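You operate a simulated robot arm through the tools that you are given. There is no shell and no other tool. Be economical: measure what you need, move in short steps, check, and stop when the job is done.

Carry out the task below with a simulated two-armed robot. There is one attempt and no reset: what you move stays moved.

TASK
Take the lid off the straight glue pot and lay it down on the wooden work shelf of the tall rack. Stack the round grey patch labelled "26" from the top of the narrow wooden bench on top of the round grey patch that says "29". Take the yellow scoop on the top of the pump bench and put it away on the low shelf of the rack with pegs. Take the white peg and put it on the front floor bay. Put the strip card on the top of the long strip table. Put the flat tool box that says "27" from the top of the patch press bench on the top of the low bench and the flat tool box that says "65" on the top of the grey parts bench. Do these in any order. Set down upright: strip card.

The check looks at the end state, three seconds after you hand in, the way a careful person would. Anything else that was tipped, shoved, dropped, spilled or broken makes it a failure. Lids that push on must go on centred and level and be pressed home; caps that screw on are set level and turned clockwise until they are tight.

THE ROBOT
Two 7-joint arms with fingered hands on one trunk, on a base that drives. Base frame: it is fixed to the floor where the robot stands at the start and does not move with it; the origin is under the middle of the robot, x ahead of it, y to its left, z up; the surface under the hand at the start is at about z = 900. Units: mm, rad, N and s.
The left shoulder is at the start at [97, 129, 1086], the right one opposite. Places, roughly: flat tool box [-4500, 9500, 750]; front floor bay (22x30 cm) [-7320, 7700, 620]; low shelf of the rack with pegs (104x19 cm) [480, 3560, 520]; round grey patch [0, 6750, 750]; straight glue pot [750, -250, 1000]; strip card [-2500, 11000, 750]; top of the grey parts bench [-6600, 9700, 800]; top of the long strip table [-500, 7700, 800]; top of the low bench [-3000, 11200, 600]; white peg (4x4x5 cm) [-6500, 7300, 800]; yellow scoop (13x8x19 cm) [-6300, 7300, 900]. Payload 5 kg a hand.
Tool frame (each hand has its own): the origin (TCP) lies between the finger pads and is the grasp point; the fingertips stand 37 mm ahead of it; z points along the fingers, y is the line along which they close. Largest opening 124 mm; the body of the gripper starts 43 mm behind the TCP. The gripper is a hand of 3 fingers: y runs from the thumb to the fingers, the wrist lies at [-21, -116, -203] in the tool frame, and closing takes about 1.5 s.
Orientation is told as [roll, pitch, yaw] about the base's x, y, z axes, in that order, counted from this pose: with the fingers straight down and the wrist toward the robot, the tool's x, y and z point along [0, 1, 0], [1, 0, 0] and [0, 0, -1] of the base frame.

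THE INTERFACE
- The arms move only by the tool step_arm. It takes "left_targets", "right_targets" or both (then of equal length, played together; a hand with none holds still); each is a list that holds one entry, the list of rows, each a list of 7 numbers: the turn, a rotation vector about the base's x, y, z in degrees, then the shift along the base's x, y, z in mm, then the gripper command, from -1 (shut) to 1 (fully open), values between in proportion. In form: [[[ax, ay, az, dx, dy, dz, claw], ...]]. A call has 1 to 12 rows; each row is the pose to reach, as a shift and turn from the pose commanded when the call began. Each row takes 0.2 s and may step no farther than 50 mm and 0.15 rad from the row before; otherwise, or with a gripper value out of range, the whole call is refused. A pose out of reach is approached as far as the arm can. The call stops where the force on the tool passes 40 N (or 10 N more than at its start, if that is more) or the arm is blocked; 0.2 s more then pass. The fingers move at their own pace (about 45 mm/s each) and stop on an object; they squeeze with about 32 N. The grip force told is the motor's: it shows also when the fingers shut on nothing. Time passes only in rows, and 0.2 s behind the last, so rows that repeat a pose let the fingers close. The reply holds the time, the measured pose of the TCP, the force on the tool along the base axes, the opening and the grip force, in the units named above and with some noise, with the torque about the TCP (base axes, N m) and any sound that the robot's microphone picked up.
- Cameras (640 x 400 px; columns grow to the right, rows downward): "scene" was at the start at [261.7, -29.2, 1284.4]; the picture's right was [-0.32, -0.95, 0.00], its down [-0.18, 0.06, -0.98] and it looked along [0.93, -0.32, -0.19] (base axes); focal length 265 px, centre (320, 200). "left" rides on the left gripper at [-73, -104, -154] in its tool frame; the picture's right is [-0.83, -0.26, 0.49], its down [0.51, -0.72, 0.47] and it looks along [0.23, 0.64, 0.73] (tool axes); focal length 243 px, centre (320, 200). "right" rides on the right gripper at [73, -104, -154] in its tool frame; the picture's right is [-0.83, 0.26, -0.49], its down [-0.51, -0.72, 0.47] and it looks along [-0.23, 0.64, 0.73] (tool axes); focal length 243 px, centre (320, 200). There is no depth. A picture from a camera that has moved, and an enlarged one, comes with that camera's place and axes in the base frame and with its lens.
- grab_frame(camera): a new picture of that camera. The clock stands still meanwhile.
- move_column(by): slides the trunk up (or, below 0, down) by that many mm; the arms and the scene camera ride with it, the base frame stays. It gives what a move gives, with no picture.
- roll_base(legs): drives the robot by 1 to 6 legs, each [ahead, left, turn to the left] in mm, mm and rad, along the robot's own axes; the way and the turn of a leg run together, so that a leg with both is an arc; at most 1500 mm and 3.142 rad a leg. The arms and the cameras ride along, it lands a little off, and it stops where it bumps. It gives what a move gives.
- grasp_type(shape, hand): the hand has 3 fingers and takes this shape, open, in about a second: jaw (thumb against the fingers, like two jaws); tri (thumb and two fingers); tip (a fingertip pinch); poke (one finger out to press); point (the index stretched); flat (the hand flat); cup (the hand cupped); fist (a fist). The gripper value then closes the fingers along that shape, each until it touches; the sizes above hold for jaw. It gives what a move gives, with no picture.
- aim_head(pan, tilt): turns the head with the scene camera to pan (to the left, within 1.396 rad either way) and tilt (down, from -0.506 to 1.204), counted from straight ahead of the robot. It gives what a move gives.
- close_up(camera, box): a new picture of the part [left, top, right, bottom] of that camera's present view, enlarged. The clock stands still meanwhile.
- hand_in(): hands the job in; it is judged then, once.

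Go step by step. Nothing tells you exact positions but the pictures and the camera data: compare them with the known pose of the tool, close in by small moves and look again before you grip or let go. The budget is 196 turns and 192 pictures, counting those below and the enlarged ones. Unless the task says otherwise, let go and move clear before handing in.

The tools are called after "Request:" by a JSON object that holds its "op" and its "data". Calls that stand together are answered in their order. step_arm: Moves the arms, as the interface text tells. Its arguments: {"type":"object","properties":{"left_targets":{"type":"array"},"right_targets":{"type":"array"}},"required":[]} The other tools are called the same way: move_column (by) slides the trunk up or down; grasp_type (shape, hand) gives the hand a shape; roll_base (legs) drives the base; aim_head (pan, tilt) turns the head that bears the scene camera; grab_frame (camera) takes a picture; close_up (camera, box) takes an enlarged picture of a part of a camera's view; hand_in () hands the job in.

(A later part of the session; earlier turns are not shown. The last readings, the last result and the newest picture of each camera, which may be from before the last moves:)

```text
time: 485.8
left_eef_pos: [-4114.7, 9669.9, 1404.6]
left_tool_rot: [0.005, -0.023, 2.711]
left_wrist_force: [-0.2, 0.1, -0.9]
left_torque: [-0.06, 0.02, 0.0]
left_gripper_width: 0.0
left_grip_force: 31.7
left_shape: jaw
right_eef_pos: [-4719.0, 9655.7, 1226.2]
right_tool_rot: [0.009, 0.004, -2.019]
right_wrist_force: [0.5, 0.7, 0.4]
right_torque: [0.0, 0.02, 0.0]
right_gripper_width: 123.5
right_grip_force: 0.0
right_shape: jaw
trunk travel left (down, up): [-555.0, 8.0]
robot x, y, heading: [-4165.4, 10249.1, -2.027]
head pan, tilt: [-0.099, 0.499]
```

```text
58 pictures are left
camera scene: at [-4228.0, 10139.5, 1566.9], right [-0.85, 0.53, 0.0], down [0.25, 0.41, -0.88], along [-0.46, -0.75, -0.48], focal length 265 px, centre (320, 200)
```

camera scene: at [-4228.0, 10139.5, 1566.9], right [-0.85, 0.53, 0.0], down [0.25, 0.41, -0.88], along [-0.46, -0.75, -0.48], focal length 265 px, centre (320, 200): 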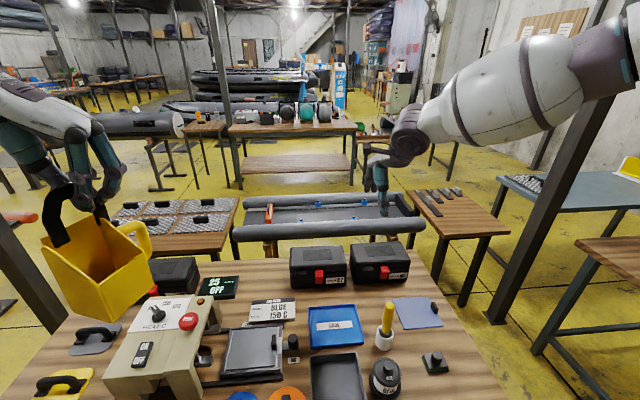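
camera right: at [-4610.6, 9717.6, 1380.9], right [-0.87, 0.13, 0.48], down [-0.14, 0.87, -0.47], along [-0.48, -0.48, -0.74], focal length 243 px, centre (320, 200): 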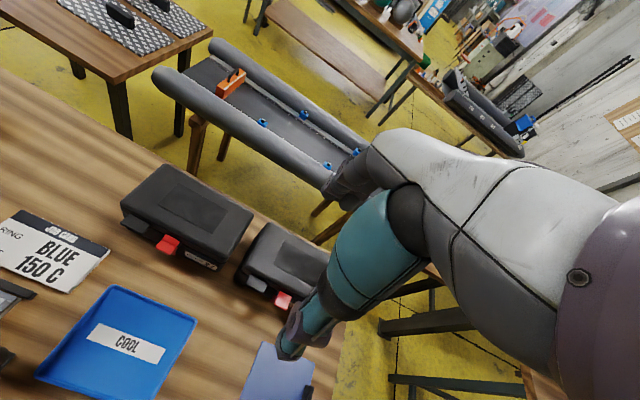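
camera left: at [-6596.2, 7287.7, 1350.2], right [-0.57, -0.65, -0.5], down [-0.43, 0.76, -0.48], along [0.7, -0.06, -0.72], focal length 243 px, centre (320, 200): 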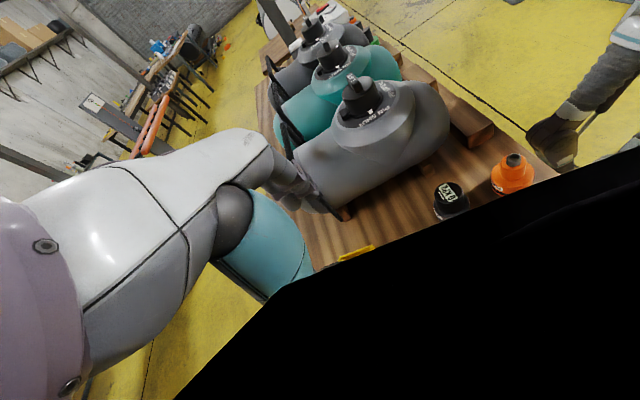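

Triangulated: bench z≈835, box 27 ≈194×107–120 mm, centre ≈(-4628,9477), within the 124 mm opening. Lower the trunk 100 mm and bring the right hand above box 27.

Request:
{"op": "move_column", "data": {"by": -100}}

Request:
{"op": "step_arm", "data": {"right_targets": [[[0, 0, 0, 18, -36, -10, 1], [0, 0, 0, 36, -72, -25, 1], [0, 0, 0, 54, -107, -45, 1], [0, 0, 0, 73, -143, -65, 1], [0, 0, 0, 91, -179, -85, 1], [0, 0, 0, 91, -179, -110, 1], [0, 0, 0, 91, -179, -110, 1]]]}}

Request:
{"op": "grab_frame", "data": {"camera": "right"}}

Request:
{"op": "close_up", "data": {"camera": "scene", "box": [230, 130, 440, 300]}}

```text
time: 487.1
left_eef_pos: [-4116.3, 9671.2, 1305.2]
left_tool_rot: [0.006, -0.022, 2.712]
left_wrist_force: [-0.3, 1.1, -1.9]
left_torque: [-0.05, 0.03, -0.03]
left_gripper_width: 0.0
left_grip_force: 31.5
left_shape: jaw
right_eef_pos: [-4717.3, 9655.0, 1128.9]
right_tool_rot: [0.011, 0.001, -2.022]
right_wrist_force: [0.5, 0.5, -0.1]
right_torque: [0.0, 0.01, 0.01]
right_gripper_width: 123.7
right_grip_force: 0.2
right_shape: jaw
trunk travel left (down, up): [-455.0, 108.0]
robot x, y, heading: [-4160.4, 10254.5, -2.021]
head pan, tilt: [-0.099, 0.499]
```

```text
time: 488.7
left_eef_pos: [-4113.4, 9670.8, 1304.9]
left_tool_rot: [0.004, -0.025, 2.71]
left_wrist_force: [-1.0, 0.4, -2.3]
left_torque: [-0.05, 0.0, 0.02]
left_gripper_width: 0.0
left_grip_force: 32.2
left_shape: jaw
right_eef_pos: [-4628.5, 9492.3, 1033.4]
right_tool_rot: [0.01, 0.004, -2.021]
right_wrist_force: [0.2, 0.3, -0.6]
right_torque: [-0.04, 0.04, -0.02]
right_gripper_width: 123.7
right_grip_force: 0.1
right_shape: jaw
right hand out of reach, approached as far as the arm can: row 5, 6, 7
trunk travel left (down, up): [-455.0, 108.0]
robot x, y, heading: [-4159.9, 10252.7, -2.025]
head pan, tilt: [-0.099, 0.499]
```

```text
57 pictures are left
camera right: at [-4520.2, 9555.6, 1187.2], right [-0.87, 0.13, 0.48], down [-0.14, 0.87, -0.47], along [-0.48, -0.48, -0.74], focal length 243 px, centre (320, 200)
```

right: 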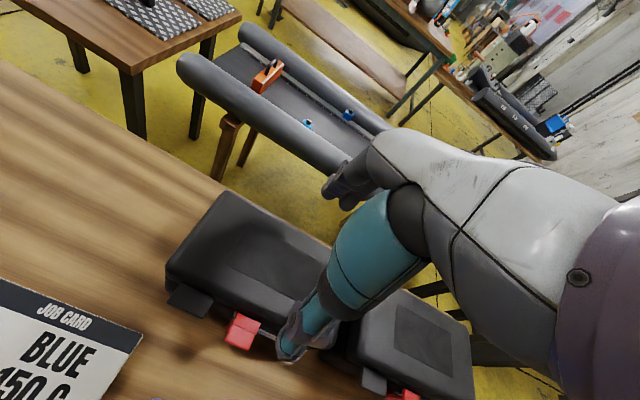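

```text
2.35 times, centred on (335, 215) of scene
camera zoom: at [-4264.9, 10061.4, 1444.8], right [-0.85, 0.53, 0.0], down [0.25, 0.41, -0.88], along [-0.46, -0.75, -0.48], focal length 624 px, centre (285, 165)
```

zoom: 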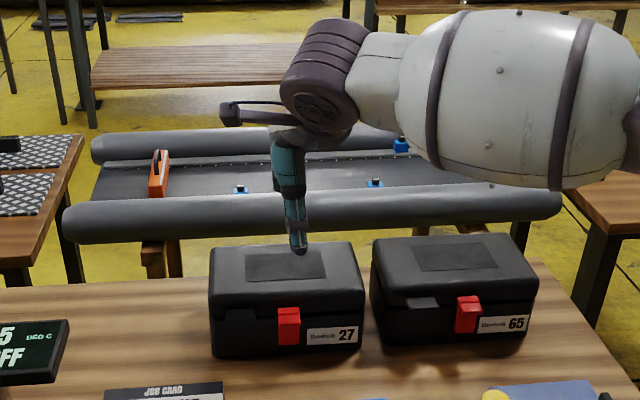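

Just at the reach limit. Drive 70 mm closer and re-centre the hand on box 27 at (-4621,9483).

Request:
{"op": "roll_base", "data": {"legs": [[70, 0, 0]]}}

Request:
{"op": "step_arm", "data": {"right_targets": [[[0, 0, 0, 19, 27, 0, 1], [0, 0, 0, 38, 54, 0, 1], [0, 0, 0, 38, 54, -30, 1], [0, 0, 0, 38, 54, -45, 1], [0, 0, 0, 38, 54, -45, 1]]]}}

Request:
{"op": "grab_frame", "data": {"camera": "right"}}

Request:
{"op": "close_up", "data": {"camera": "scene", "box": [230, 150, 400, 290]}}

```text
time: 489.8
left_eef_pos: [-4143.0, 9612.8, 1306.7]
left_tool_rot: [0.007, -0.021, 2.714]
left_wrist_force: [0.0, 0.1, -1.2]
left_torque: [-0.05, 0.01, 0.01]
left_gripper_width: 0.2
left_grip_force: 31.9
left_shape: jaw
right_eef_pos: [-4656.5, 9433.5, 1037.2]
right_tool_rot: [0.01, 0.001, -2.02]
right_wrist_force: [0.6, 0.0, 0.4]
right_torque: [-0.01, 0.0, 0.0]
right_gripper_width: 123.7
right_grip_force: 0.0
right_shape: jaw
trunk travel left (down, up): [-455.0, 108.0]
robot x, y, heading: [-4190.3, 10189.2, -2.02]
head pan, tilt: [-0.099, 0.499]
```

```text
time: 490.9
left_eef_pos: [-4144.3, 9609.7, 1305.2]
left_tool_rot: [0.005, -0.024, 2.712]
left_wrist_force: [0.1, 0.5, -1.9]
left_torque: [-0.07, -0.01, 0.01]
left_gripper_width: 0.0
left_grip_force: 32.1
left_shape: jaw
right_eef_pos: [-4620.6, 9486.2, 990.7]
right_tool_rot: [0.012, 0.002, -2.019]
right_wrist_force: [1.0, -0.5, 0.9]
right_torque: [0.02, 0.02, -0.04]
right_gripper_width: 124.0
right_grip_force: 0.0
right_shape: jaw
trunk travel left (down, up): [-455.0, 108.0]
robot x, y, heading: [-4191.4, 10189.2, -2.025]
head pan, tilt: [-0.099, 0.499]
```

```text
55 pictures are left
camera right: at [-4511.3, 9549.0, 1143.9], right [-0.87, 0.12, 0.48], down [-0.14, 0.87, -0.48], along [-0.48, -0.48, -0.74], focal length 243 px, centre (320, 200)
```

right: 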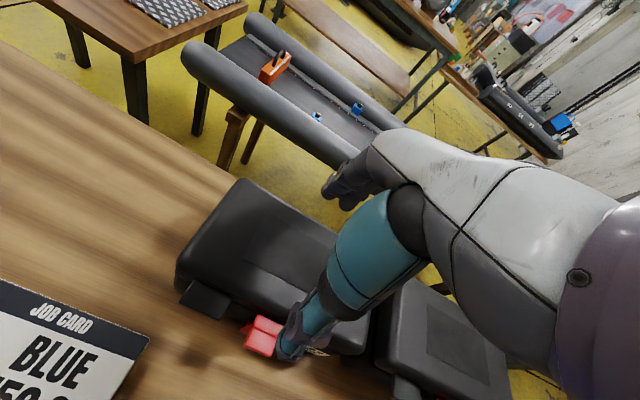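

```text
2.86 times, centred on (315, 220) of scene
camera zoom: at [-4295.8, 10000.1, 1444.9], right [-0.85, 0.53, 0.0], down [0.25, 0.41, -0.88], along [-0.46, -0.75, -0.48], focal length 758 px, centre (334, 143)
```

zoom: 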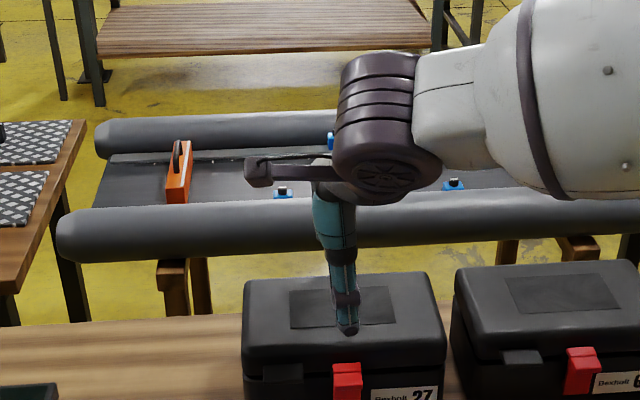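

The latch is in the thumb's way; shift 30 mm right of it and 3 mm forward, then descend carefully.

Request:
{"op": "step_arm", "data": {"right_targets": [[[0, 0, 0, -14, 5, 0, 1], [0, 0, 0, -28, 10, 0, 1], [0, 0, 0, -28, 10, -15, 1], [0, 0, 0, -28, 10, -28, 1], [0, 0, 0, -28, 10, -40, 1], [0, 0, 0, -28, 10, -52, 1], [0, 0, 0, -28, 10, -64, 1], [0, 0, 0, -28, 10, -76, 1], [0, 0, 0, -28, 10, -88, 1], [0, 0, 0, -28, 10, -88, 1]]]}}

Request:
{"op": "close_up", "data": {"camera": "scene", "box": [250, 190, 400, 310]}}

Request:
{"op": "close_up", "data": {"camera": "right", "box": [200, 160, 420, 340]}}

```text
time: 493.3
left_eef_pos: [-4145.5, 9609.2, 1303.5]
left_tool_rot: [0.004, -0.022, 2.713]
left_wrist_force: [-0.5, -0.4, -2.0]
left_torque: [-0.02, -0.03, 0.04]
left_gripper_width: 0.3
left_grip_force: 32.3
left_shape: jaw
right_eef_pos: [-4650.6, 9489.3, 906.8]
right_tool_rot: [0.013, -0.008, -2.019]
right_wrist_force: [-1.2, -0.8, 22.1]
right_torque: [-1.09, 0.28, -0.1]
right_gripper_width: 124.0
right_grip_force: 0.0
right_shape: jaw
trunk travel left (down, up): [-455.0, 108.0]
robot x, y, heading: [-4186.8, 10188.3, -2.026]
head pan, tilt: [-0.099, 0.499]
stopped in row 10 (right hand): the force on the tool passed its limit at 41 N (the readings are from after the stop); the commanded pose is now the measured one
```

```text
3.33 times, centred on (325, 250) of scene
camera zoom: at [-4296.2, 9999.4, 1444.4], right [-0.85, 0.53, 0.0], down [0.25, 0.41, -0.88], along [-0.46, -0.75, -0.48], focal length 884 px, centre (303, 33)
```

zoom: 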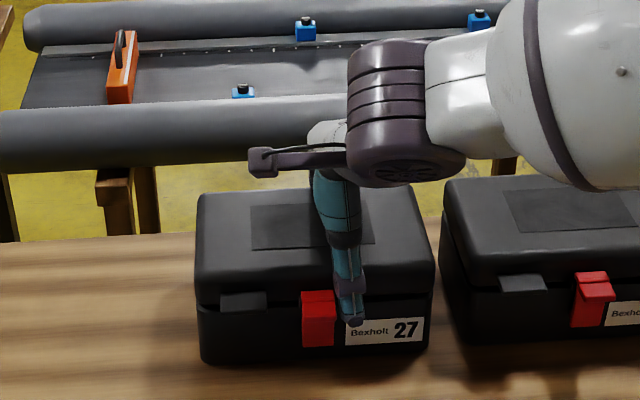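

```text
2.22 times, centred on (310, 250) of right
camera zoom: at [-4541.4, 9554.4, 1059.8], right [-0.87, 0.13, 0.48], down [-0.14, 0.86, -0.48], along [-0.48, -0.49, -0.73], focal length 539 px, centre (342, 89)
```

zoom: 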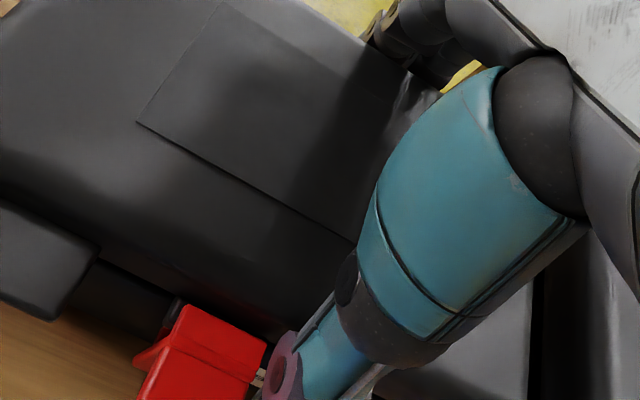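

The fingers straddle the box. Close and see.

Request:
{"op": "step_arm", "data": {"right_targets": [[[0, 0, 0, 0, 0, 3, 0.8], [0, 0, 0, 0, 0, 3, 0.4], [0, 0, 0, 0, 0, 3, 0], [0, 0, 0, 0, 0, 3, -1], [0, 0, 0, 0, 0, 3, -1], [0, 0, 0, 0, 0, 3, -1], [0, 0, 0, 0, 0, 10, -1], [0, 0, 0, 0, 0, 20, -1], [0, 0, 0, 0, 0, 30, -1], [0, 0, 0, 0, 0, 30, -1]]]}}

Request:
{"op": "close_up", "data": {"camera": "scene", "box": [250, 190, 400, 310]}}

```text
time: 495.5
left_eef_pos: [-4146.3, 9607.9, 1303.4]
left_tool_rot: [0.002, -0.024, 2.712]
left_wrist_force: [0.1, -0.7, -2.2]
left_torque: [0.02, 0.01, 0.01]
left_gripper_width: 0.0
left_grip_force: 32.1
left_shape: jaw
right_eef_pos: [-4651.2, 9490.3, 930.4]
right_tool_rot: [0.012, 0.0, -2.019]
right_wrist_force: [-0.5, -0.7, -3.6]
right_torque: [0.04, 0.1, 0.03]
right_gripper_width: 110.5
right_grip_force: 32.7
right_shape: jaw
trunk travel left (down, up): [-455.0, 108.0]
robot x, y, heading: [-4191.0, 10190.3, -2.023]
head pan, tilt: [-0.099, 0.499]
```

```text
3.33 times, centred on (325, 250) of scene
camera zoom: at [-4297.3, 9997.6, 1444.3], right [-0.85, 0.53, 0.0], down [0.25, 0.41, -0.88], along [-0.46, -0.75, -0.48], focal length 884 px, centre (303, 33)
```

zoom: 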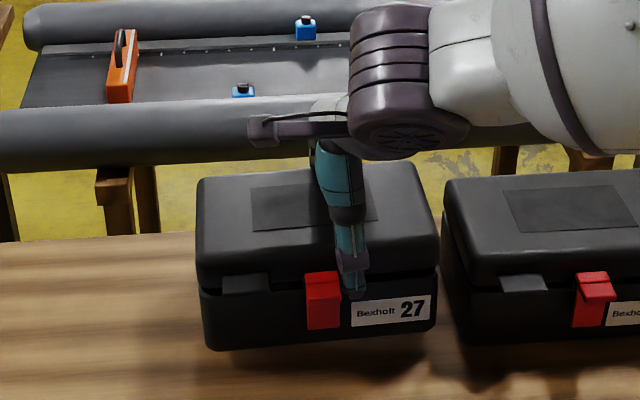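

Box 27 is held. Raise and retract it, back up, and turn to the low bench.

Request:
{"op": "step_arm", "data": {"right_targets": [[[0, 0, 0, 0, 0, 40, -1], [0, 0, 0, 0, 0, 80, -1], [0, 0, 0, 0, 0, 120, -1], [0, 0, 0, 0, 0, 160, -1], [0, 0, 0, 20, 40, 165, -1], [0, 0, 0, 40, 80, 170, -1], [0, 0, 0, 60, 120, 175, -1], [0, 0, 0, 80, 160, 175, -1], [0, 0, 0, 100, 200, 175, -1], [0, 0, 0, 110, 224, 175, -1], [0, 0, 0, 110, 224, 175, -1]]]}}

Request:
{"op": "roll_base", "data": {"legs": [[-330, 0, 0], [0, 0, 3.13]]}}

Request:
{"op": "aim_head", "data": {"pan": -0.5, "tilt": 0.5}}

Request:
{"op": "grab_frame", "data": {"camera": "scene"}}

```text
time: 497.9
left_eef_pos: [-4145.8, 9606.6, 1304.9]
left_tool_rot: [0.004, -0.024, 2.714]
left_wrist_force: [0.4, 0.4, -1.7]
left_torque: [-0.06, 0.0, 0.04]
left_gripper_width: 0.3
left_grip_force: 31.6
left_shape: jaw
right_eef_pos: [-4540.1, 9716.7, 1107.2]
right_tool_rot: [0.012, -0.002, -2.02]
right_wrist_force: [0.5, 0.0, -4.2]
right_torque: [0.05, 0.06, -0.02]
right_gripper_width: 110.6
right_grip_force: 31.9
right_shape: jaw
trunk travel left (down, up): [-455.0, 108.0]
robot x, y, heading: [-4190.3, 10191.5, -2.024]
head pan, tilt: [-0.099, 0.499]
```

```text
time: 507.4
left_eef_pos: [-4082.6, 11072.2, 1304.2]
left_tool_rot: [0.005, -0.023, -0.446]
left_wrist_force: [-0.3, 0.1, -1.5]
left_torque: [0.05, 0.01, 0.0]
left_gripper_width: 0.0
left_grip_force: 31.8
left_shape: jaw
right_eef_pos: [-3689.7, 10958.5, 1107.2]
right_tool_rot: [0.012, -0.002, 1.104]
right_wrist_force: [-0.1, 0.0, -4.1]
right_torque: [-0.04, -0.06, 0.0]
right_gripper_width: 110.4
right_grip_force: 31.5
right_shape: jaw
trunk travel left (down, up): [-455.0, 108.0]
robot x, y, heading: [-4046.2, 10487.1, 1.103]
head pan, tilt: [-0.099, 0.499]
```

```text
time: 508.3
left_eef_pos: [-4082.6, 11071.7, 1305.4]
left_tool_rot: [0.005, -0.021, -0.448]
left_wrist_force: [1.4, 0.4, -1.2]
left_torque: [0.04, 0.0, 0.01]
left_gripper_width: 0.0
left_grip_force: 32.3
left_shape: jaw
right_eef_pos: [-3690.1, 10958.5, 1106.2]
right_tool_rot: [0.012, -0.003, 1.105]
right_wrist_force: [0.1, -0.2, -4.4]
right_torque: [-0.04, -0.08, 0.0]
right_gripper_width: 110.4
right_grip_force: 32.1
right_shape: jaw
trunk travel left (down, up): [-455.0, 108.0]
robot x, y, heading: [-4048.0, 10493.5, 1.101]
head pan, tilt: [-0.499, 0.499]
```

```text
50 pictures are left
camera scene: at [-3914.3, 10653.0, 1444.5], right [0.56, -0.83, 0.0], down [-0.4, -0.27, -0.88], along [0.72, 0.5, -0.48], focal length 265 px, centre (320, 200)
```

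scene: 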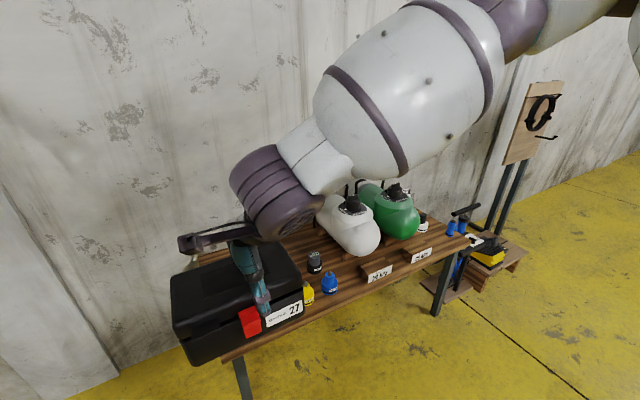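

The low bench with the two pumps is ahead-right. Shift right for a clear view of its top.

Request:
{"op": "roll_base", "data": {"legs": [[0, -420, 0.006]]}}

Request:
{"op": "aim_head", "data": {"pan": 0.0, "tilt": 0.55}}

Request:
{"op": "grab_frame", "data": {"camera": "scene"}}

```text
time: 512.6
left_eef_pos: [-3707.9, 10879.8, 1304.2]
left_tool_rot: [0.005, -0.024, -0.434]
left_wrist_force: [0.7, 0.4, -0.9]
left_torque: [0.03, -0.03, 0.03]
left_gripper_width: 0.0
left_grip_force: 32.6
left_shape: jaw
right_eef_pos: [-3314.1, 10768.7, 1107.1]
right_tool_rot: [0.011, -0.003, 1.114]
right_wrist_force: [-0.3, -0.4, -3.8]
right_torque: [-0.02, -0.07, 0.0]
right_gripper_width: 110.1
right_grip_force: 32.0
right_shape: jaw
trunk travel left (down, up): [-455.0, 108.0]
robot x, y, heading: [-3667.4, 10300.9, 1.107]
head pan, tilt: [-0.499, 0.499]
```

```text
time: 513.5
left_eef_pos: [-3707.4, 10879.9, 1304.3]
left_tool_rot: [0.002, -0.023, -0.436]
left_wrist_force: [-0.3, 0.2, -0.5]
left_torque: [0.0, 0.01, -0.02]
left_gripper_width: 0.2
left_grip_force: 31.9
left_shape: jaw
right_eef_pos: [-3313.1, 10769.7, 1106.3]
right_tool_rot: [0.012, -0.002, 1.116]
right_wrist_force: [-0.5, -0.2, -4.2]
right_torque: [-0.03, -0.1, -0.01]
right_gripper_width: 110.2
right_grip_force: 31.7
right_shape: jaw
trunk travel left (down, up): [-455.0, 108.0]
robot x, y, heading: [-3662.5, 10299.4, 1.108]
head pan, tilt: [0.0, 0.55]
```

```text
49 pictures are left
camera scene: at [-3570.1, 10490.4, 1439.9], right [0.89, -0.45, 0.0], down [-0.23, -0.47, -0.85], along [0.38, 0.76, -0.52], focal length 265 px, centre (320, 200)
```

scene: 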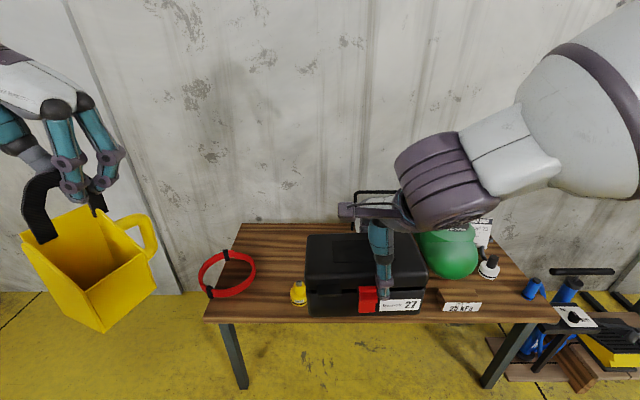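

Free spot on the low bench: back-left at ≈(-3270,11425). Move the base, lower the trunk, and check.

Request:
{"op": "roll_base", "data": {"legs": [[0, 320, 0], [360, 0, 0]]}}

Request:
{"op": "step_arm", "data": {"right_targets": [[[0, 0, 0, 0, 0, 10, -1], [0, 0, 0, -10, 40, 10, -1], [0, 0, 0, -10, 80, 10, -1]]]}}

Request:
{"op": "grab_frame", "data": {"camera": "scene"}}

```text
time: 518.8
left_eef_pos: [-3841.8, 11335.5, 1305.1]
left_tool_rot: [0.008, -0.023, -0.433]
left_wrist_force: [-0.4, 0.1, -1.6]
left_torque: [0.05, -0.03, -0.01]
left_gripper_width: 0.1
left_grip_force: 31.9
left_shape: jaw
right_eef_pos: [-3448.5, 11226.5, 1108.8]
right_tool_rot: [0.013, -0.005, 1.118]
right_wrist_force: [-1.3, -0.6, -4.0]
right_torque: [-0.03, -0.09, 0.01]
right_gripper_width: 110.2
right_grip_force: 32.0
right_shape: jaw
trunk travel left (down, up): [-455.0, 108.0]
robot x, y, heading: [-3795.2, 10758.3, 1.114]
head pan, tilt: [0.0, 0.55]
```

```text
time: 519.6
left_eef_pos: [-3838.7, 11340.7, 1302.7]
left_tool_rot: [0.0, -0.022, -0.433]
left_wrist_force: [1.0, 1.2, -2.5]
left_torque: [0.01, 0.02, 0.02]
left_gripper_width: 0.0
left_grip_force: 32.0
left_shape: jaw
right_eef_pos: [-3455.9, 11310.0, 1116.2]
right_tool_rot: [0.012, 0.004, 1.119]
right_wrist_force: [0.4, 0.7, -4.1]
right_torque: [-0.05, -0.05, -0.02]
right_gripper_width: 110.1
right_grip_force: 32.2
right_shape: jaw
trunk travel left (down, up): [-455.0, 108.0]
robot x, y, heading: [-3797.0, 10754.5, 1.108]
head pan, tilt: [0.0, 0.55]
```

```text
48 pictures are left
camera scene: at [-3700.6, 10953.1, 1438.9], right [0.9, -0.44, 0.0], down [-0.23, -0.47, -0.85], along [0.38, 0.76, -0.53], focal length 265 px, centre (320, 200)
```

scene: 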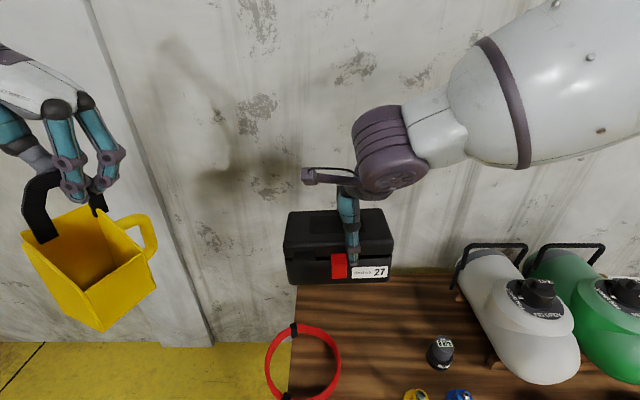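

The spot at ≈(-3268,11405) is free. Lower the trunk, move over, and descend to ~25 mm above the bench.

Request:
{"op": "move_column", "data": {"by": -200}}

Request:
{"op": "step_arm", "data": {"right_targets": [[[0, 0, 0, 40, 15, 0, -1], [0, 0, 0, 80, 30, 0, -1], [0, 0, 0, 120, 45, 0, -1], [0, 0, 0, 160, 60, 0, -1], [0, 0, 0, 200, 75, 0, -1], [0, 0, 0, 215, 82, -40, -1], [0, 0, 0, 215, 82, -85, -1], [0, 0, 0, 215, 82, -130, -1], [0, 0, 0, 215, 82, -175, -1], [0, 0, 0, 215, 82, -205, -1], [0, 0, 0, 215, 82, -205, -1]]]}}

Request:
{"op": "grab_frame", "data": {"camera": "scene"}}

```text
time: 521.7
left_eef_pos: [-3842.5, 11337.1, 1105.6]
left_tool_rot: [0.004, -0.023, -0.431]
left_wrist_force: [0.1, 0.9, -1.0]
left_torque: [0.03, 0.0, 0.0]
left_gripper_width: 0.0
left_grip_force: 31.6
left_shape: jaw
right_eef_pos: [-3458.7, 11307.5, 918.1]
right_tool_rot: [0.012, -0.002, 1.119]
right_wrist_force: [0.3, -0.2, -4.5]
right_torque: [-0.03, -0.1, -0.02]
right_gripper_width: 110.3
right_grip_force: 32.3
right_shape: jaw
trunk travel left (down, up): [-255.0, 308.0]
robot x, y, heading: [-3797.0, 10754.3, 1.116]
head pan, tilt: [0.0, 0.55]
```

```text
time: 524.1
left_eef_pos: [-3843.1, 11337.7, 1104.4]
left_tool_rot: [0.005, -0.022, -0.432]
left_wrist_force: [-0.2, 0.6, -1.6]
left_torque: [-0.01, 0.01, -0.01]
left_gripper_width: 0.2
left_grip_force: 31.9
left_shape: jaw
right_eef_pos: [-3243.7, 11388.8, 713.7]
right_tool_rot: [0.013, -0.001, 1.12]
right_wrist_force: [0.8, -0.7, -2.5]
right_torque: [0.0, 0.08, -0.08]
right_gripper_width: 110.3
right_grip_force: 32.1
right_shape: jaw
trunk travel left (down, up): [-255.0, 308.0]
robot x, y, heading: [-3798.3, 10754.3, 1.113]
head pan, tilt: [0.0, 0.55]
```

```text
47 pictures are left
camera scene: at [-3678.2, 10999.6, 1229.5], right [0.9, -0.44, 0.0], down [-0.23, -0.47, -0.85], along [0.38, 0.76, -0.52], focal length 265 px, centre (320, 200)
```

scene: 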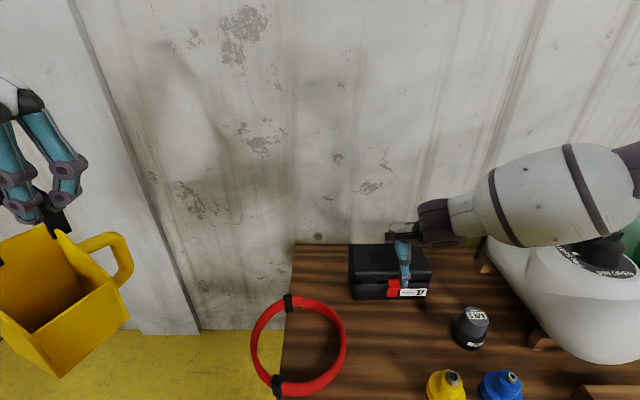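

Close to the surface. Lower in small steps until contact.

Request:
{"op": "step_arm", "data": {"right_targets": [[[0, 0, 0, 0, 0, -4, -1], [0, 0, 0, 0, 0, -8, -1], [0, 0, 0, 0, 0, -12, -1], [0, 0, 0, 0, 0, -16, -1], [0, 0, 0, 0, 0, -16, -1]]]}}

Request:
{"op": "close_up", "data": {"camera": "scene", "box": [330, 140, 640, 320]}}

```text
time: 525.1
left_eef_pos: [-3842.0, 11336.0, 1104.7]
left_tool_rot: [0.006, -0.022, -0.435]
left_wrist_force: [0.4, 0.0, -1.2]
left_torque: [0.0, 0.03, 0.0]
left_gripper_width: 0.0
left_grip_force: 32.3
left_shape: jaw
right_eef_pos: [-3241.9, 11391.8, 706.4]
right_tool_rot: [0.016, -0.015, 1.118]
right_wrist_force: [-2.7, -10.6, 27.1]
right_torque: [0.84, -0.01, 0.11]
right_gripper_width: 109.4
right_grip_force: 32.2
right_shape: jaw
trunk travel left (down, up): [-255.0, 308.0]
robot x, y, heading: [-3794.8, 10753.2, 1.11]
head pan, tilt: [0.0, 0.55]
stopped in row 4 (right hand): the force on the tool passed its limit at 44 N (the readings are from after the stop); the commanded pose is now the measured one
```

```text
2.06 times, centred on (485, 230) of scene
camera zoom: at [-3678.9, 10997.5, 1230.0], right [0.9, -0.44, 0.0], down [-0.23, -0.47, -0.85], along [0.38, 0.76, -0.52], focal length 547 px, centre (-21, 138)
```

zoom: 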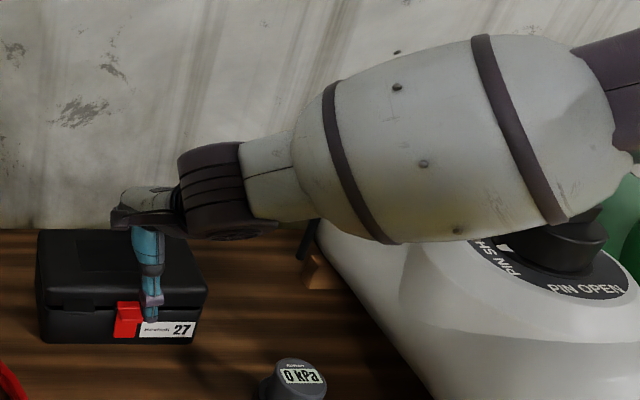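

Box on the bench. Relax, open, rise.

Request:
{"op": "step_arm", "data": {"right_targets": [[[0, 0, 0, 0, 0, 2, -1], [0, 0, 0, 0, 0, 2, 0.8], [0, 0, 0, 0, 0, 2, 1], [0, 0, 0, 0, 0, 2, 1], [0, 0, 0, 0, 0, 20, 1], [0, 0, 0, 0, 0, 60, 1], [0, 0, 0, 0, 0, 105, 1], [0, 0, 0, 0, 0, 150, 1], [0, 0, 0, 0, 0, 195, 1], [0, 0, 0, -20, -40, 220, 1], [0, 0, 0, -40, -80, 230, 1]]]}}

Request:
{"op": "grab_frame", "data": {"camera": "scene"}}

```text
refused: row 10 steps farther than a row can; nothing moved
```

```text
45 pictures are left
camera scene: at [-3678.9, 10997.5, 1230.0], right [0.9, -0.44, 0.0], down [-0.23, -0.47, -0.85], along [0.38, 0.76, -0.52], focal length 265 px, centre (320, 200)
```

scene: 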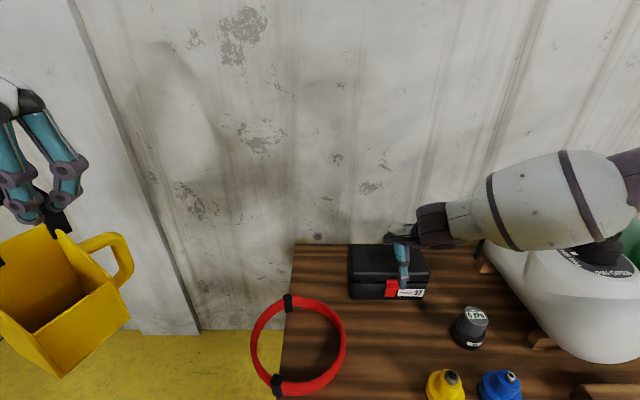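

Request:
{"op": "step_arm", "data": {"right_targets": [[[0, 0, 0, 0, 0, 2, -1], [0, 0, 0, 0, 0, 2, 0.8], [0, 0, 0, 0, 0, 2, 1], [0, 0, 0, 0, 0, 2, 1], [0, 0, 0, 0, 0, 20, 1], [0, 0, 0, 0, 0, 60, 1], [0, 0, 0, 0, 0, 105, 1], [0, 0, 0, 0, 0, 150, 1], [0, 0, 0, 0, 0, 195, 1], [0, 0, 0, -15, -30, 215, 1], [0, 0, 0, -30, -60, 230, 1]]]}}

Request:
{"op": "move_column", "data": {"by": 200}}

Request:
{"op": "aim_head", "data": {"pan": -0.6, "tilt": 0.55}}

Request:
{"op": "grab_frame", "data": {"camera": "scene"}}

```text
time: 527.5
left_eef_pos: [-3841.8, 11336.3, 1104.9]
left_tool_rot: [0.006, -0.023, -0.432]
left_wrist_force: [-0.2, -0.4, -1.5]
left_torque: [0.04, -0.01, 0.0]
left_gripper_width: 0.0
left_grip_force: 31.3
left_shape: jaw
right_eef_pos: [-3272.0, 11330.7, 933.9]
right_tool_rot: [0.015, -0.01, 1.116]
right_wrist_force: [-0.4, -0.4, 0.2]
right_torque: [0.03, -0.05, 0.03]
right_gripper_width: 124.1
right_grip_force: 0.0
right_shape: jaw
trunk travel left (down, up): [-255.0, 308.0]
robot x, y, heading: [-3795.8, 10757.1, 1.112]
head pan, tilt: [0.0, 0.55]
```

```text
time: 529.7
left_eef_pos: [-3840.7, 11339.0, 1304.5]
left_tool_rot: [0.002, -0.023, -0.434]
left_wrist_force: [0.6, -0.2, -1.1]
left_torque: [0.02, 0.03, 0.01]
left_gripper_width: 0.0
left_grip_force: 31.9
left_shape: jaw
right_eef_pos: [-3271.9, 11331.4, 1130.8]
right_tool_rot: [0.012, -0.007, 1.117]
right_wrist_force: [0.5, 0.3, 0.5]
right_torque: [0.04, 0.03, 0.0]
right_gripper_width: 123.7
right_grip_force: 0.0
right_shape: jaw
trunk travel left (down, up): [-455.0, 108.0]
robot x, y, heading: [-3798.5, 10755.2, 1.112]
head pan, tilt: [0.0, 0.55]
```

```text
time: 530.7
left_eef_pos: [-3841.7, 11336.0, 1305.1]
left_tool_rot: [0.006, -0.023, -0.435]
left_wrist_force: [-1.3, 0.4, -1.6]
left_torque: [0.03, 0.02, -0.01]
left_gripper_width: 0.0
left_grip_force: 31.8
left_shape: jaw
right_eef_pos: [-3272.8, 11332.2, 1131.2]
right_tool_rot: [0.013, -0.007, 1.117]
right_wrist_force: [0.4, -0.1, 0.2]
right_torque: [0.02, 0.0, 0.01]
right_gripper_width: 124.1
right_grip_force: 0.0
right_shape: jaw
trunk travel left (down, up): [-455.0, 108.0]
robot x, y, heading: [-3798.0, 10753.6, 1.11]
head pan, tilt: [-0.6, 0.55]
```

```text
44 pictures are left
camera scene: at [-3664.9, 10911.5, 1440.0], right [0.49, -0.87, 0.0], down [-0.46, -0.26, -0.85], along [0.74, 0.42, -0.52], focal length 265 px, centre (320, 200)
```

scene: 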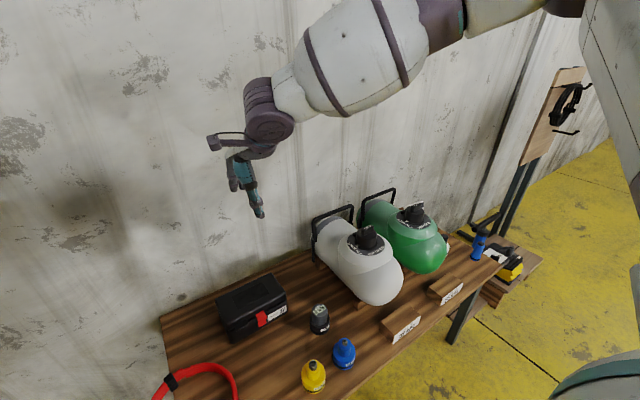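

Box 27 is set. The strip card stands at the right-rear corner of this low bench, behind the green pump. Slide right to reach it.

Request:
{"op": "roll_base", "data": {"legs": [[0, -740, 0]]}}

Request:
{"op": "aim_head", "data": {"pan": -0.35, "tilt": 0.6}}

Request:
{"op": "grab_frame", "data": {"camera": "scene"}}

Request:
{"op": "grab_frame", "data": {"camera": "right"}}

```text
time: 537.5
left_eef_pos: [-3189.4, 11014.2, 1305.0]
left_tool_rot: [0.006, -0.023, -0.434]
left_wrist_force: [0.2, -0.4, -1.6]
left_torque: [0.05, 0.0, 0.01]
left_gripper_width: 0.3
left_grip_force: 32.6
left_shape: jaw
right_eef_pos: [-2618.0, 11008.7, 1133.1]
right_tool_rot: [0.014, -0.008, 1.117]
right_wrist_force: [1.0, 0.3, 0.1]
right_torque: [-0.01, 0.0, -0.01]
right_gripper_width: 124.0
right_grip_force: 0.0
right_shape: jaw
trunk travel left (down, up): [-455.0, 108.0]
robot x, y, heading: [-3143.6, 10431.0, 1.114]
head pan, tilt: [-0.6, 0.55]
```

```text
time: 538.3
left_eef_pos: [-3187.4, 11013.8, 1305.0]
left_tool_rot: [0.005, -0.022, -0.433]
left_wrist_force: [0.2, -0.7, -1.1]
left_torque: [0.05, -0.01, -0.03]
left_gripper_width: 0.2
left_grip_force: 31.8
left_shape: jaw
right_eef_pos: [-2618.5, 11008.9, 1132.5]
right_tool_rot: [0.014, -0.01, 1.118]
right_wrist_force: [-0.4, -0.5, 0.3]
right_torque: [-0.01, -0.01, 0.02]
right_gripper_width: 124.0
right_grip_force: 0.1
right_shape: jaw
trunk travel left (down, up): [-455.0, 108.0]
robot x, y, heading: [-3144.9, 10433.1, 1.109]
head pan, tilt: [-0.351, 0.6]
```

```text
43 pictures are left
camera scene: at [-3025.0, 10604.5, 1435.5], right [0.69, -0.73, 0.0], down [-0.41, -0.39, -0.83], along [0.6, 0.57, -0.56], focal length 265 px, centre (320, 200)
```

scene: 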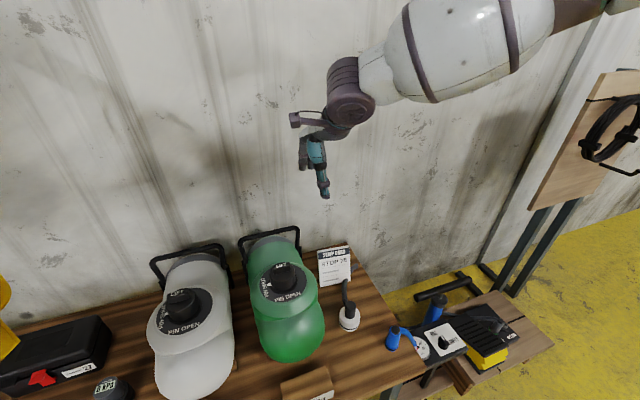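

```text
42 pictures are left
camera right: at [-2728.1, 10944.1, 1285.3], right [0.87, -0.14, 0.48], down [0.14, -0.86, -0.49], along [0.48, 0.49, -0.73], focal length 243 px, centre (320, 200)
```

right: 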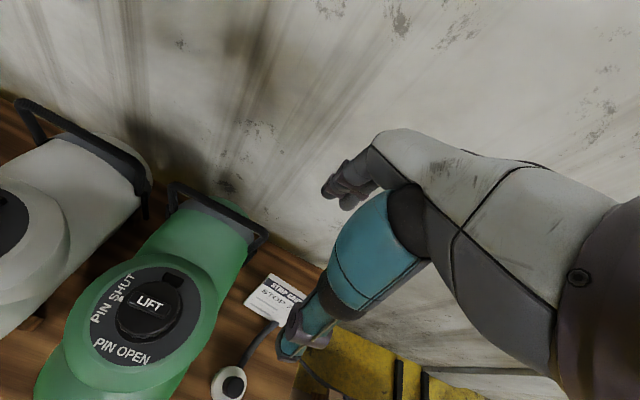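

Strip card: top edge centre ≈(-2488,11050,745), about 110 mm wide. Raise the scoop hand to keep it clear, lower the trunk, and move the right hand above the card.

Request:
{"op": "step_arm", "data": {"left_targets": [[[0, 0, 0, 0, 0, 40, -1], [0, 0, 0, 0, 0, 80, -1], [0, 0, 0, 0, 0, 120, -1], [0, 0, 0, 0, 0, 150, -1], [0, 0, 0, 0, 0, 150, -1]]], "right_targets": [[[0, 0, 0, 32, 10, 0, 0.5], [0, 0, 0, 64, 20, 0, 0], [0, 0, 0, 97, 30, 0, -0.1], [0, 0, 0, 130, 41, 0, -0.1], [0, 0, 0, 130, 41, 0, -0.1]]]}}

Request:
{"op": "move_column", "data": {"by": -150}}

Request:
{"op": "step_arm", "data": {"right_targets": [[[0, 0, 0, 0, 0, -40, -0.1], [0, 0, 0, 0, 0, -80, -0.1], [0, 0, 0, 0, 0, -120, -0.1], [0, 0, 0, 0, 0, -150, -0.1], [0, 0, 0, 0, 0, -150, -0.1]]]}}

Request:
{"op": "grab_frame", "data": {"camera": "right"}}

Request:
{"op": "close_up", "data": {"camera": "scene", "box": [240, 140, 440, 300]}}

```text
time: 539.5
left_eef_pos: [-3187.0, 11013.8, 1455.2]
left_tool_rot: [0.005, -0.022, -0.436]
left_wrist_force: [-0.4, 0.6, -1.3]
left_torque: [0.02, -0.02, 0.0]
left_gripper_width: 0.0
left_grip_force: 32.3
left_shape: jaw
right_eef_pos: [-2485.7, 11051.5, 1131.7]
right_tool_rot: [0.013, -0.01, 1.118]
right_wrist_force: [0.5, -0.1, 0.1]
right_torque: [-0.01, 0.0, 0.04]
right_gripper_width: 56.6
right_grip_force: 0.0
right_shape: jaw
trunk travel left (down, up): [-455.0, 108.0]
robot x, y, heading: [-3140.7, 10433.7, 1.114]
head pan, tilt: [-0.351, 0.6]
```

```text
time: 541.3
left_eef_pos: [-3187.5, 11012.1, 1304.0]
left_tool_rot: [0.01, -0.022, -0.434]
left_wrist_force: [0.2, 0.7, -1.8]
left_torque: [0.06, -0.01, -0.01]
left_gripper_width: 0.0
left_grip_force: 31.6
left_shape: jaw
right_eef_pos: [-2489.3, 11048.3, 983.5]
right_tool_rot: [0.014, -0.012, 1.117]
right_wrist_force: [0.6, -0.4, -0.4]
right_torque: [-0.01, -0.01, -0.01]
right_gripper_width: 56.2
right_grip_force: 0.0
right_shape: jaw
trunk travel left (down, up): [-305.0, 258.0]
robot x, y, heading: [-3142.0, 10431.1, 1.115]
head pan, tilt: [-0.351, 0.6]
```

```text
time: 542.5
left_eef_pos: [-3188.8, 11013.5, 1306.4]
left_tool_rot: [0.005, -0.021, -0.434]
left_wrist_force: [-0.3, 0.5, 0.0]
left_torque: [0.01, -0.02, 0.0]
left_gripper_width: 0.0
left_grip_force: 31.9
left_shape: jaw
right_eef_pos: [-2487.2, 11050.2, 832.3]
right_tool_rot: [0.014, -0.011, 1.119]
right_wrist_force: [0.2, -0.7, 0.7]
right_torque: [-0.01, 0.01, 0.01]
right_gripper_width: 56.3
right_grip_force: 0.1
right_shape: jaw
trunk travel left (down, up): [-305.0, 258.0]
robot x, y, heading: [-3141.8, 10433.6, 1.108]
head pan, tilt: [-0.351, 0.6]
```

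```text
41 pictures are left
camera right: at [-2596.2, 10985.0, 985.1], right [0.86, -0.14, 0.48], down [0.14, -0.86, -0.49], along [0.48, 0.49, -0.73], focal length 243 px, centre (320, 200)
```

right: 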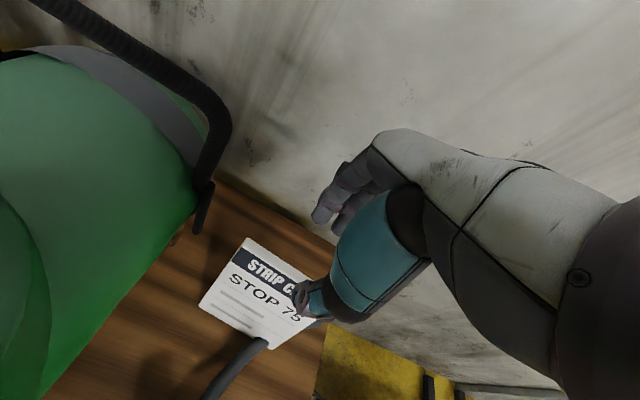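

```text
2.50 times, centred on (340, 220) of scene
camera zoom: at [-3006.3, 10643.1, 1276.9], right [0.69, -0.72, 0.0], down [-0.41, -0.39, -0.83], along [0.6, 0.57, -0.56], focal length 663 px, centre (270, 150)
```

zoom: 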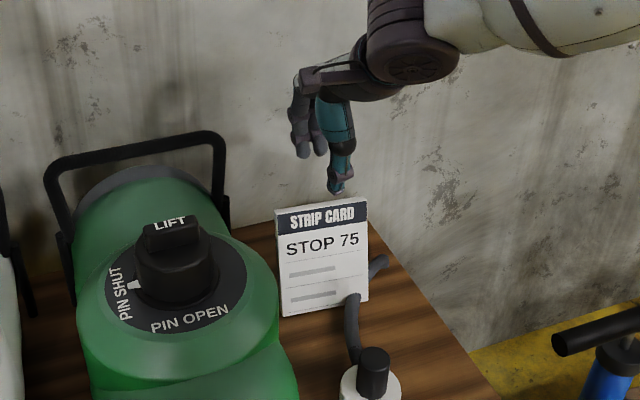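

Clear view. Card top centre (-2494,11042,758), rotated about 10° clockwise. Align yaw and descend to straddle the top edge.

Request:
{"op": "step_arm", "data": {"right_targets": [[[0, 0, -5, -4, -4, 0, -0.1], [0, 0, -10, -7, -8, -15, -0.1], [0, 0, -10, -7, -8, -40, -0.1], [0, 0, -10, -7, -8, -60, -0.1], [0, 0, -10, -7, -8, -75, -0.1], [0, 0, -10, -7, -8, -75, -0.1]]]}}

Request:
{"op": "close_up", "data": {"camera": "scene", "box": [280, 170, 400, 280]}}

Request:
{"op": "close_up", "data": {"camera": "right", "box": [200, 160, 420, 340]}}

```text
time: 543.9
left_eef_pos: [-3188.4, 11013.4, 1304.0]
left_tool_rot: [0.005, -0.024, -0.434]
left_wrist_force: [0.8, 0.1, -0.9]
left_torque: [0.04, -0.03, 0.03]
left_gripper_width: 0.0
left_grip_force: 31.8
left_shape: jaw
right_eef_pos: [-2493.5, 11041.8, 758.5]
right_tool_rot: [0.015, -0.01, 0.942]
right_wrist_force: [-0.1, -0.4, 0.2]
right_torque: [0.01, 0.0, -0.05]
right_gripper_width: 56.5
right_grip_force: 0.1
right_shape: jaw
trunk travel left (down, up): [-305.0, 258.0]
robot x, y, heading: [-3144.3, 10431.9, 1.112]
head pan, tilt: [-0.351, 0.6]
```

```text
3.64 times, centred on (340, 225) of scene
camera zoom: at [-3006.0, 10643.5, 1276.8], right [0.69, -0.72, 0.0], down [-0.41, -0.39, -0.83], along [0.6, 0.57, -0.56], focal length 964 px, centre (247, 109)
```

zoom: 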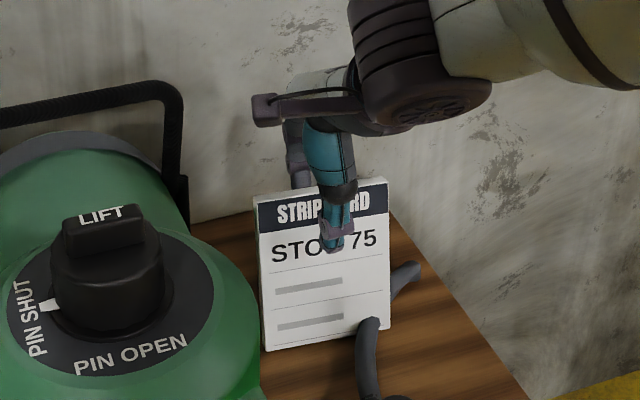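

```text
2.22 times, centred on (310, 250) of right
camera zoom: at [-2613.2, 10997.0, 911.4], right [0.83, -0.28, 0.48], down [-0.02, -0.87, -0.49], along [0.56, 0.39, -0.73], focal length 539 px, centre (342, 89)
```

zoom: 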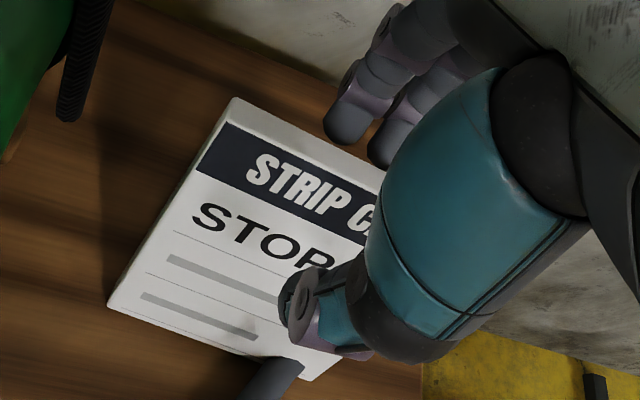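

Thumb in front, fingers behind. Close and lift.

Request:
{"op": "step_arm", "data": {"right_targets": [[[0, 0, 0, 0, 0, 0, -0.4], [0, 0, 0, 0, 0, 0, -0.8], [0, 0, 0, 0, 0, 0, -1], [0, 0, 0, 0, 0, 0, -1], [0, 0, 0, 0, 0, 0, -1], [0, 0, 0, 0, 0, 15, -1], [0, 0, 0, 0, 0, 45, -1], [0, 0, 0, 0, 0, 90, -1], [0, 0, 0, 0, 0, 135, -1], [0, 0, 0, 0, 0, 180, -1], [0, 0, 0, 0, 0, 220, -1], [0, 0, 0, 0, 0, 220, -1]]]}}

Request:
{"op": "grab_frame", "data": {"camera": "scene"}}

```text
time: 546.5
left_eef_pos: [-3187.3, 11013.4, 1303.4]
left_tool_rot: [0.004, -0.021, -0.433]
left_wrist_force: [-0.4, 0.1, -1.0]
left_torque: [0.0, 0.0, 0.02]
left_gripper_width: 0.0
left_grip_force: 32.2
left_shape: jaw
right_eef_pos: [-2494.3, 11040.6, 976.2]
right_tool_rot: [0.015, -0.009, 0.946]
right_wrist_force: [-0.2, 0.3, -1.0]
right_torque: [-0.07, 0.0, -0.01]
right_gripper_width: 10.3
right_grip_force: 31.7
right_shape: jaw
trunk travel left (down, up): [-305.0, 258.0]
robot x, y, heading: [-3146.6, 10430.5, 1.114]
head pan, tilt: [-0.351, 0.6]
```

```text
37 pictures are left
camera scene: at [-3005.2, 10644.2, 1276.5], right [0.69, -0.72, 0.0], down [-0.41, -0.39, -0.82], along [0.6, 0.57, -0.57], focal length 265 px, centre (320, 200)
```

scene: 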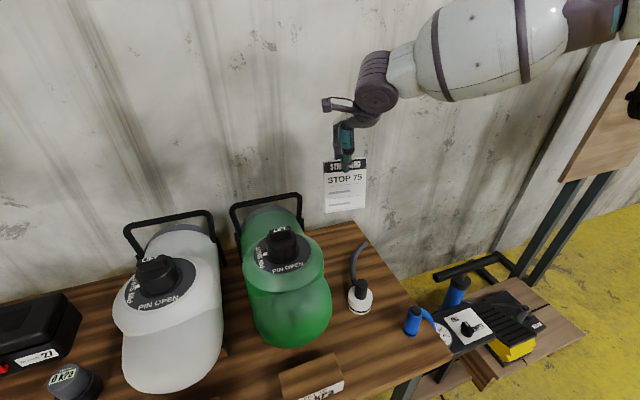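

The card is held upright. Retract it, raise the trunk, back off, turn round and slide along the rear aisle to the long strip table.

Request:
{"op": "step_arm", "data": {"right_targets": [[[0, 0, 1.5, -20, -40, 0, -1], [0, 0, 3, -40, -80, 0, -1], [0, 0, 4.5, -60, -120, 0, -1], [0, 0, 6, -80, -160, 0, -1], [0, 0, 7.5, -100, -200, 0, -1], [0, 0, 9, -120, -240, 0, -1], [0, 0, 10, -133, -269, 0, -1], [0, 0, 10, -133, -269, 0, -1]]]}}

Request:
{"op": "move_column", "data": {"by": 150}}

Request:
{"op": "roll_base", "data": {"legs": [[-330, 0, 0], [0, 0, -3.14], [0, 1400, 0], [0, 1400, 0], [0, 700, 0]]}}

Request:
{"op": "aim_head", "data": {"pan": 0.0, "tilt": 0.45}}

Request:
{"op": "grab_frame", "data": {"camera": "scene"}}

```text
time: 548.3
left_eef_pos: [-3188.7, 11014.9, 1303.6]
left_tool_rot: [0.002, -0.024, -0.433]
left_wrist_force: [0.5, 0.3, -1.2]
left_torque: [0.01, -0.02, 0.03]
left_gripper_width: 0.0
left_grip_force: 32.0
left_shape: jaw
right_eef_pos: [-2625.8, 10775.3, 978.1]
right_tool_rot: [0.015, -0.007, 1.119]
right_wrist_force: [-0.3, 1.1, -0.3]
right_torque: [0.0, 0.0, 0.0]
right_gripper_width: 10.2
right_grip_force: 31.7
right_shape: jaw
trunk travel left (down, up): [-305.0, 258.0]
robot x, y, heading: [-3144.5, 10432.6, 1.116]
head pan, tilt: [-0.351, 0.6]
```

```text
time: 550.0
left_eef_pos: [-3186.8, 11014.0, 1453.2]
left_tool_rot: [0.003, -0.022, -0.434]
left_wrist_force: [0.7, -0.2, -1.8]
left_torque: [0.05, -0.01, -0.03]
left_gripper_width: 0.0
left_grip_force: 32.2
left_shape: jaw
right_eef_pos: [-2628.1, 10772.3, 1126.7]
right_tool_rot: [0.013, -0.007, 1.119]
right_wrist_force: [0.5, 0.9, -0.9]
right_torque: [-0.05, 0.01, -0.03]
right_gripper_width: 10.1
right_grip_force: 32.2
right_shape: jaw
trunk travel left (down, up): [-455.0, 108.0]
robot x, y, heading: [-3144.2, 10431.5, 1.107]
head pan, tilt: [-0.351, 0.6]
```

```text
time: 589.8
left_eef_pos: [-131.7, 7981.8, 1454.5]
left_tool_rot: [0.007, -0.023, 2.702]
left_wrist_force: [0.9, -0.7, -1.6]
left_torque: [-0.03, 0.01, -0.01]
left_gripper_width: 0.1
left_grip_force: 32.0
left_shape: jaw
right_eef_pos: [-689.0, 8226.8, 1127.0]
right_tool_rot: [0.013, -0.009, -2.03]
right_wrist_force: [1.1, 0.3, -1.3]
right_torque: [-0.03, 0.02, 0.01]
right_gripper_width: 10.3
right_grip_force: 31.9
right_shape: jaw
trunk travel left (down, up): [-455.0, 108.0]
robot x, y, heading: [-171.4, 8563.1, -2.043]
head pan, tilt: [-0.351, 0.6]
```

```text
time: 590.6
left_eef_pos: [-132.5, 7981.8, 1453.7]
left_tool_rot: [0.005, -0.023, 2.701]
left_wrist_force: [0.4, -0.3, -0.4]
left_torque: [0.01, 0.06, -0.01]
left_gripper_width: 0.1
left_grip_force: 31.8
left_shape: jaw
right_eef_pos: [-689.8, 8226.4, 1127.4]
right_tool_rot: [0.014, -0.01, -2.03]
right_wrist_force: [-0.1, -0.6, -0.7]
right_torque: [0.06, 0.01, 0.01]
right_gripper_width: 10.1
right_grip_force: 31.9
right_shape: jaw
trunk travel left (down, up): [-455.0, 108.0]
robot x, y, heading: [-174.2, 8563.6, -2.039]
head pan, tilt: [0.0, 0.45]
```

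```text
36 pictures are left
camera scene: at [-271.0, 8368.5, 1449.0], right [-0.89, 0.45, 0.0], down [0.2, 0.39, -0.9], along [-0.41, -0.8, -0.44], focal length 265 px, centre (320, 200)
```

scene: 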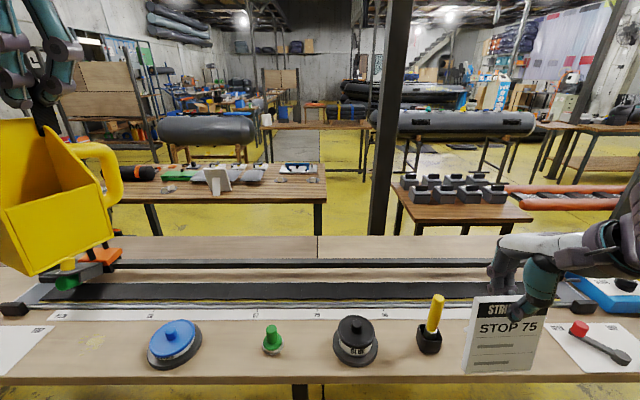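

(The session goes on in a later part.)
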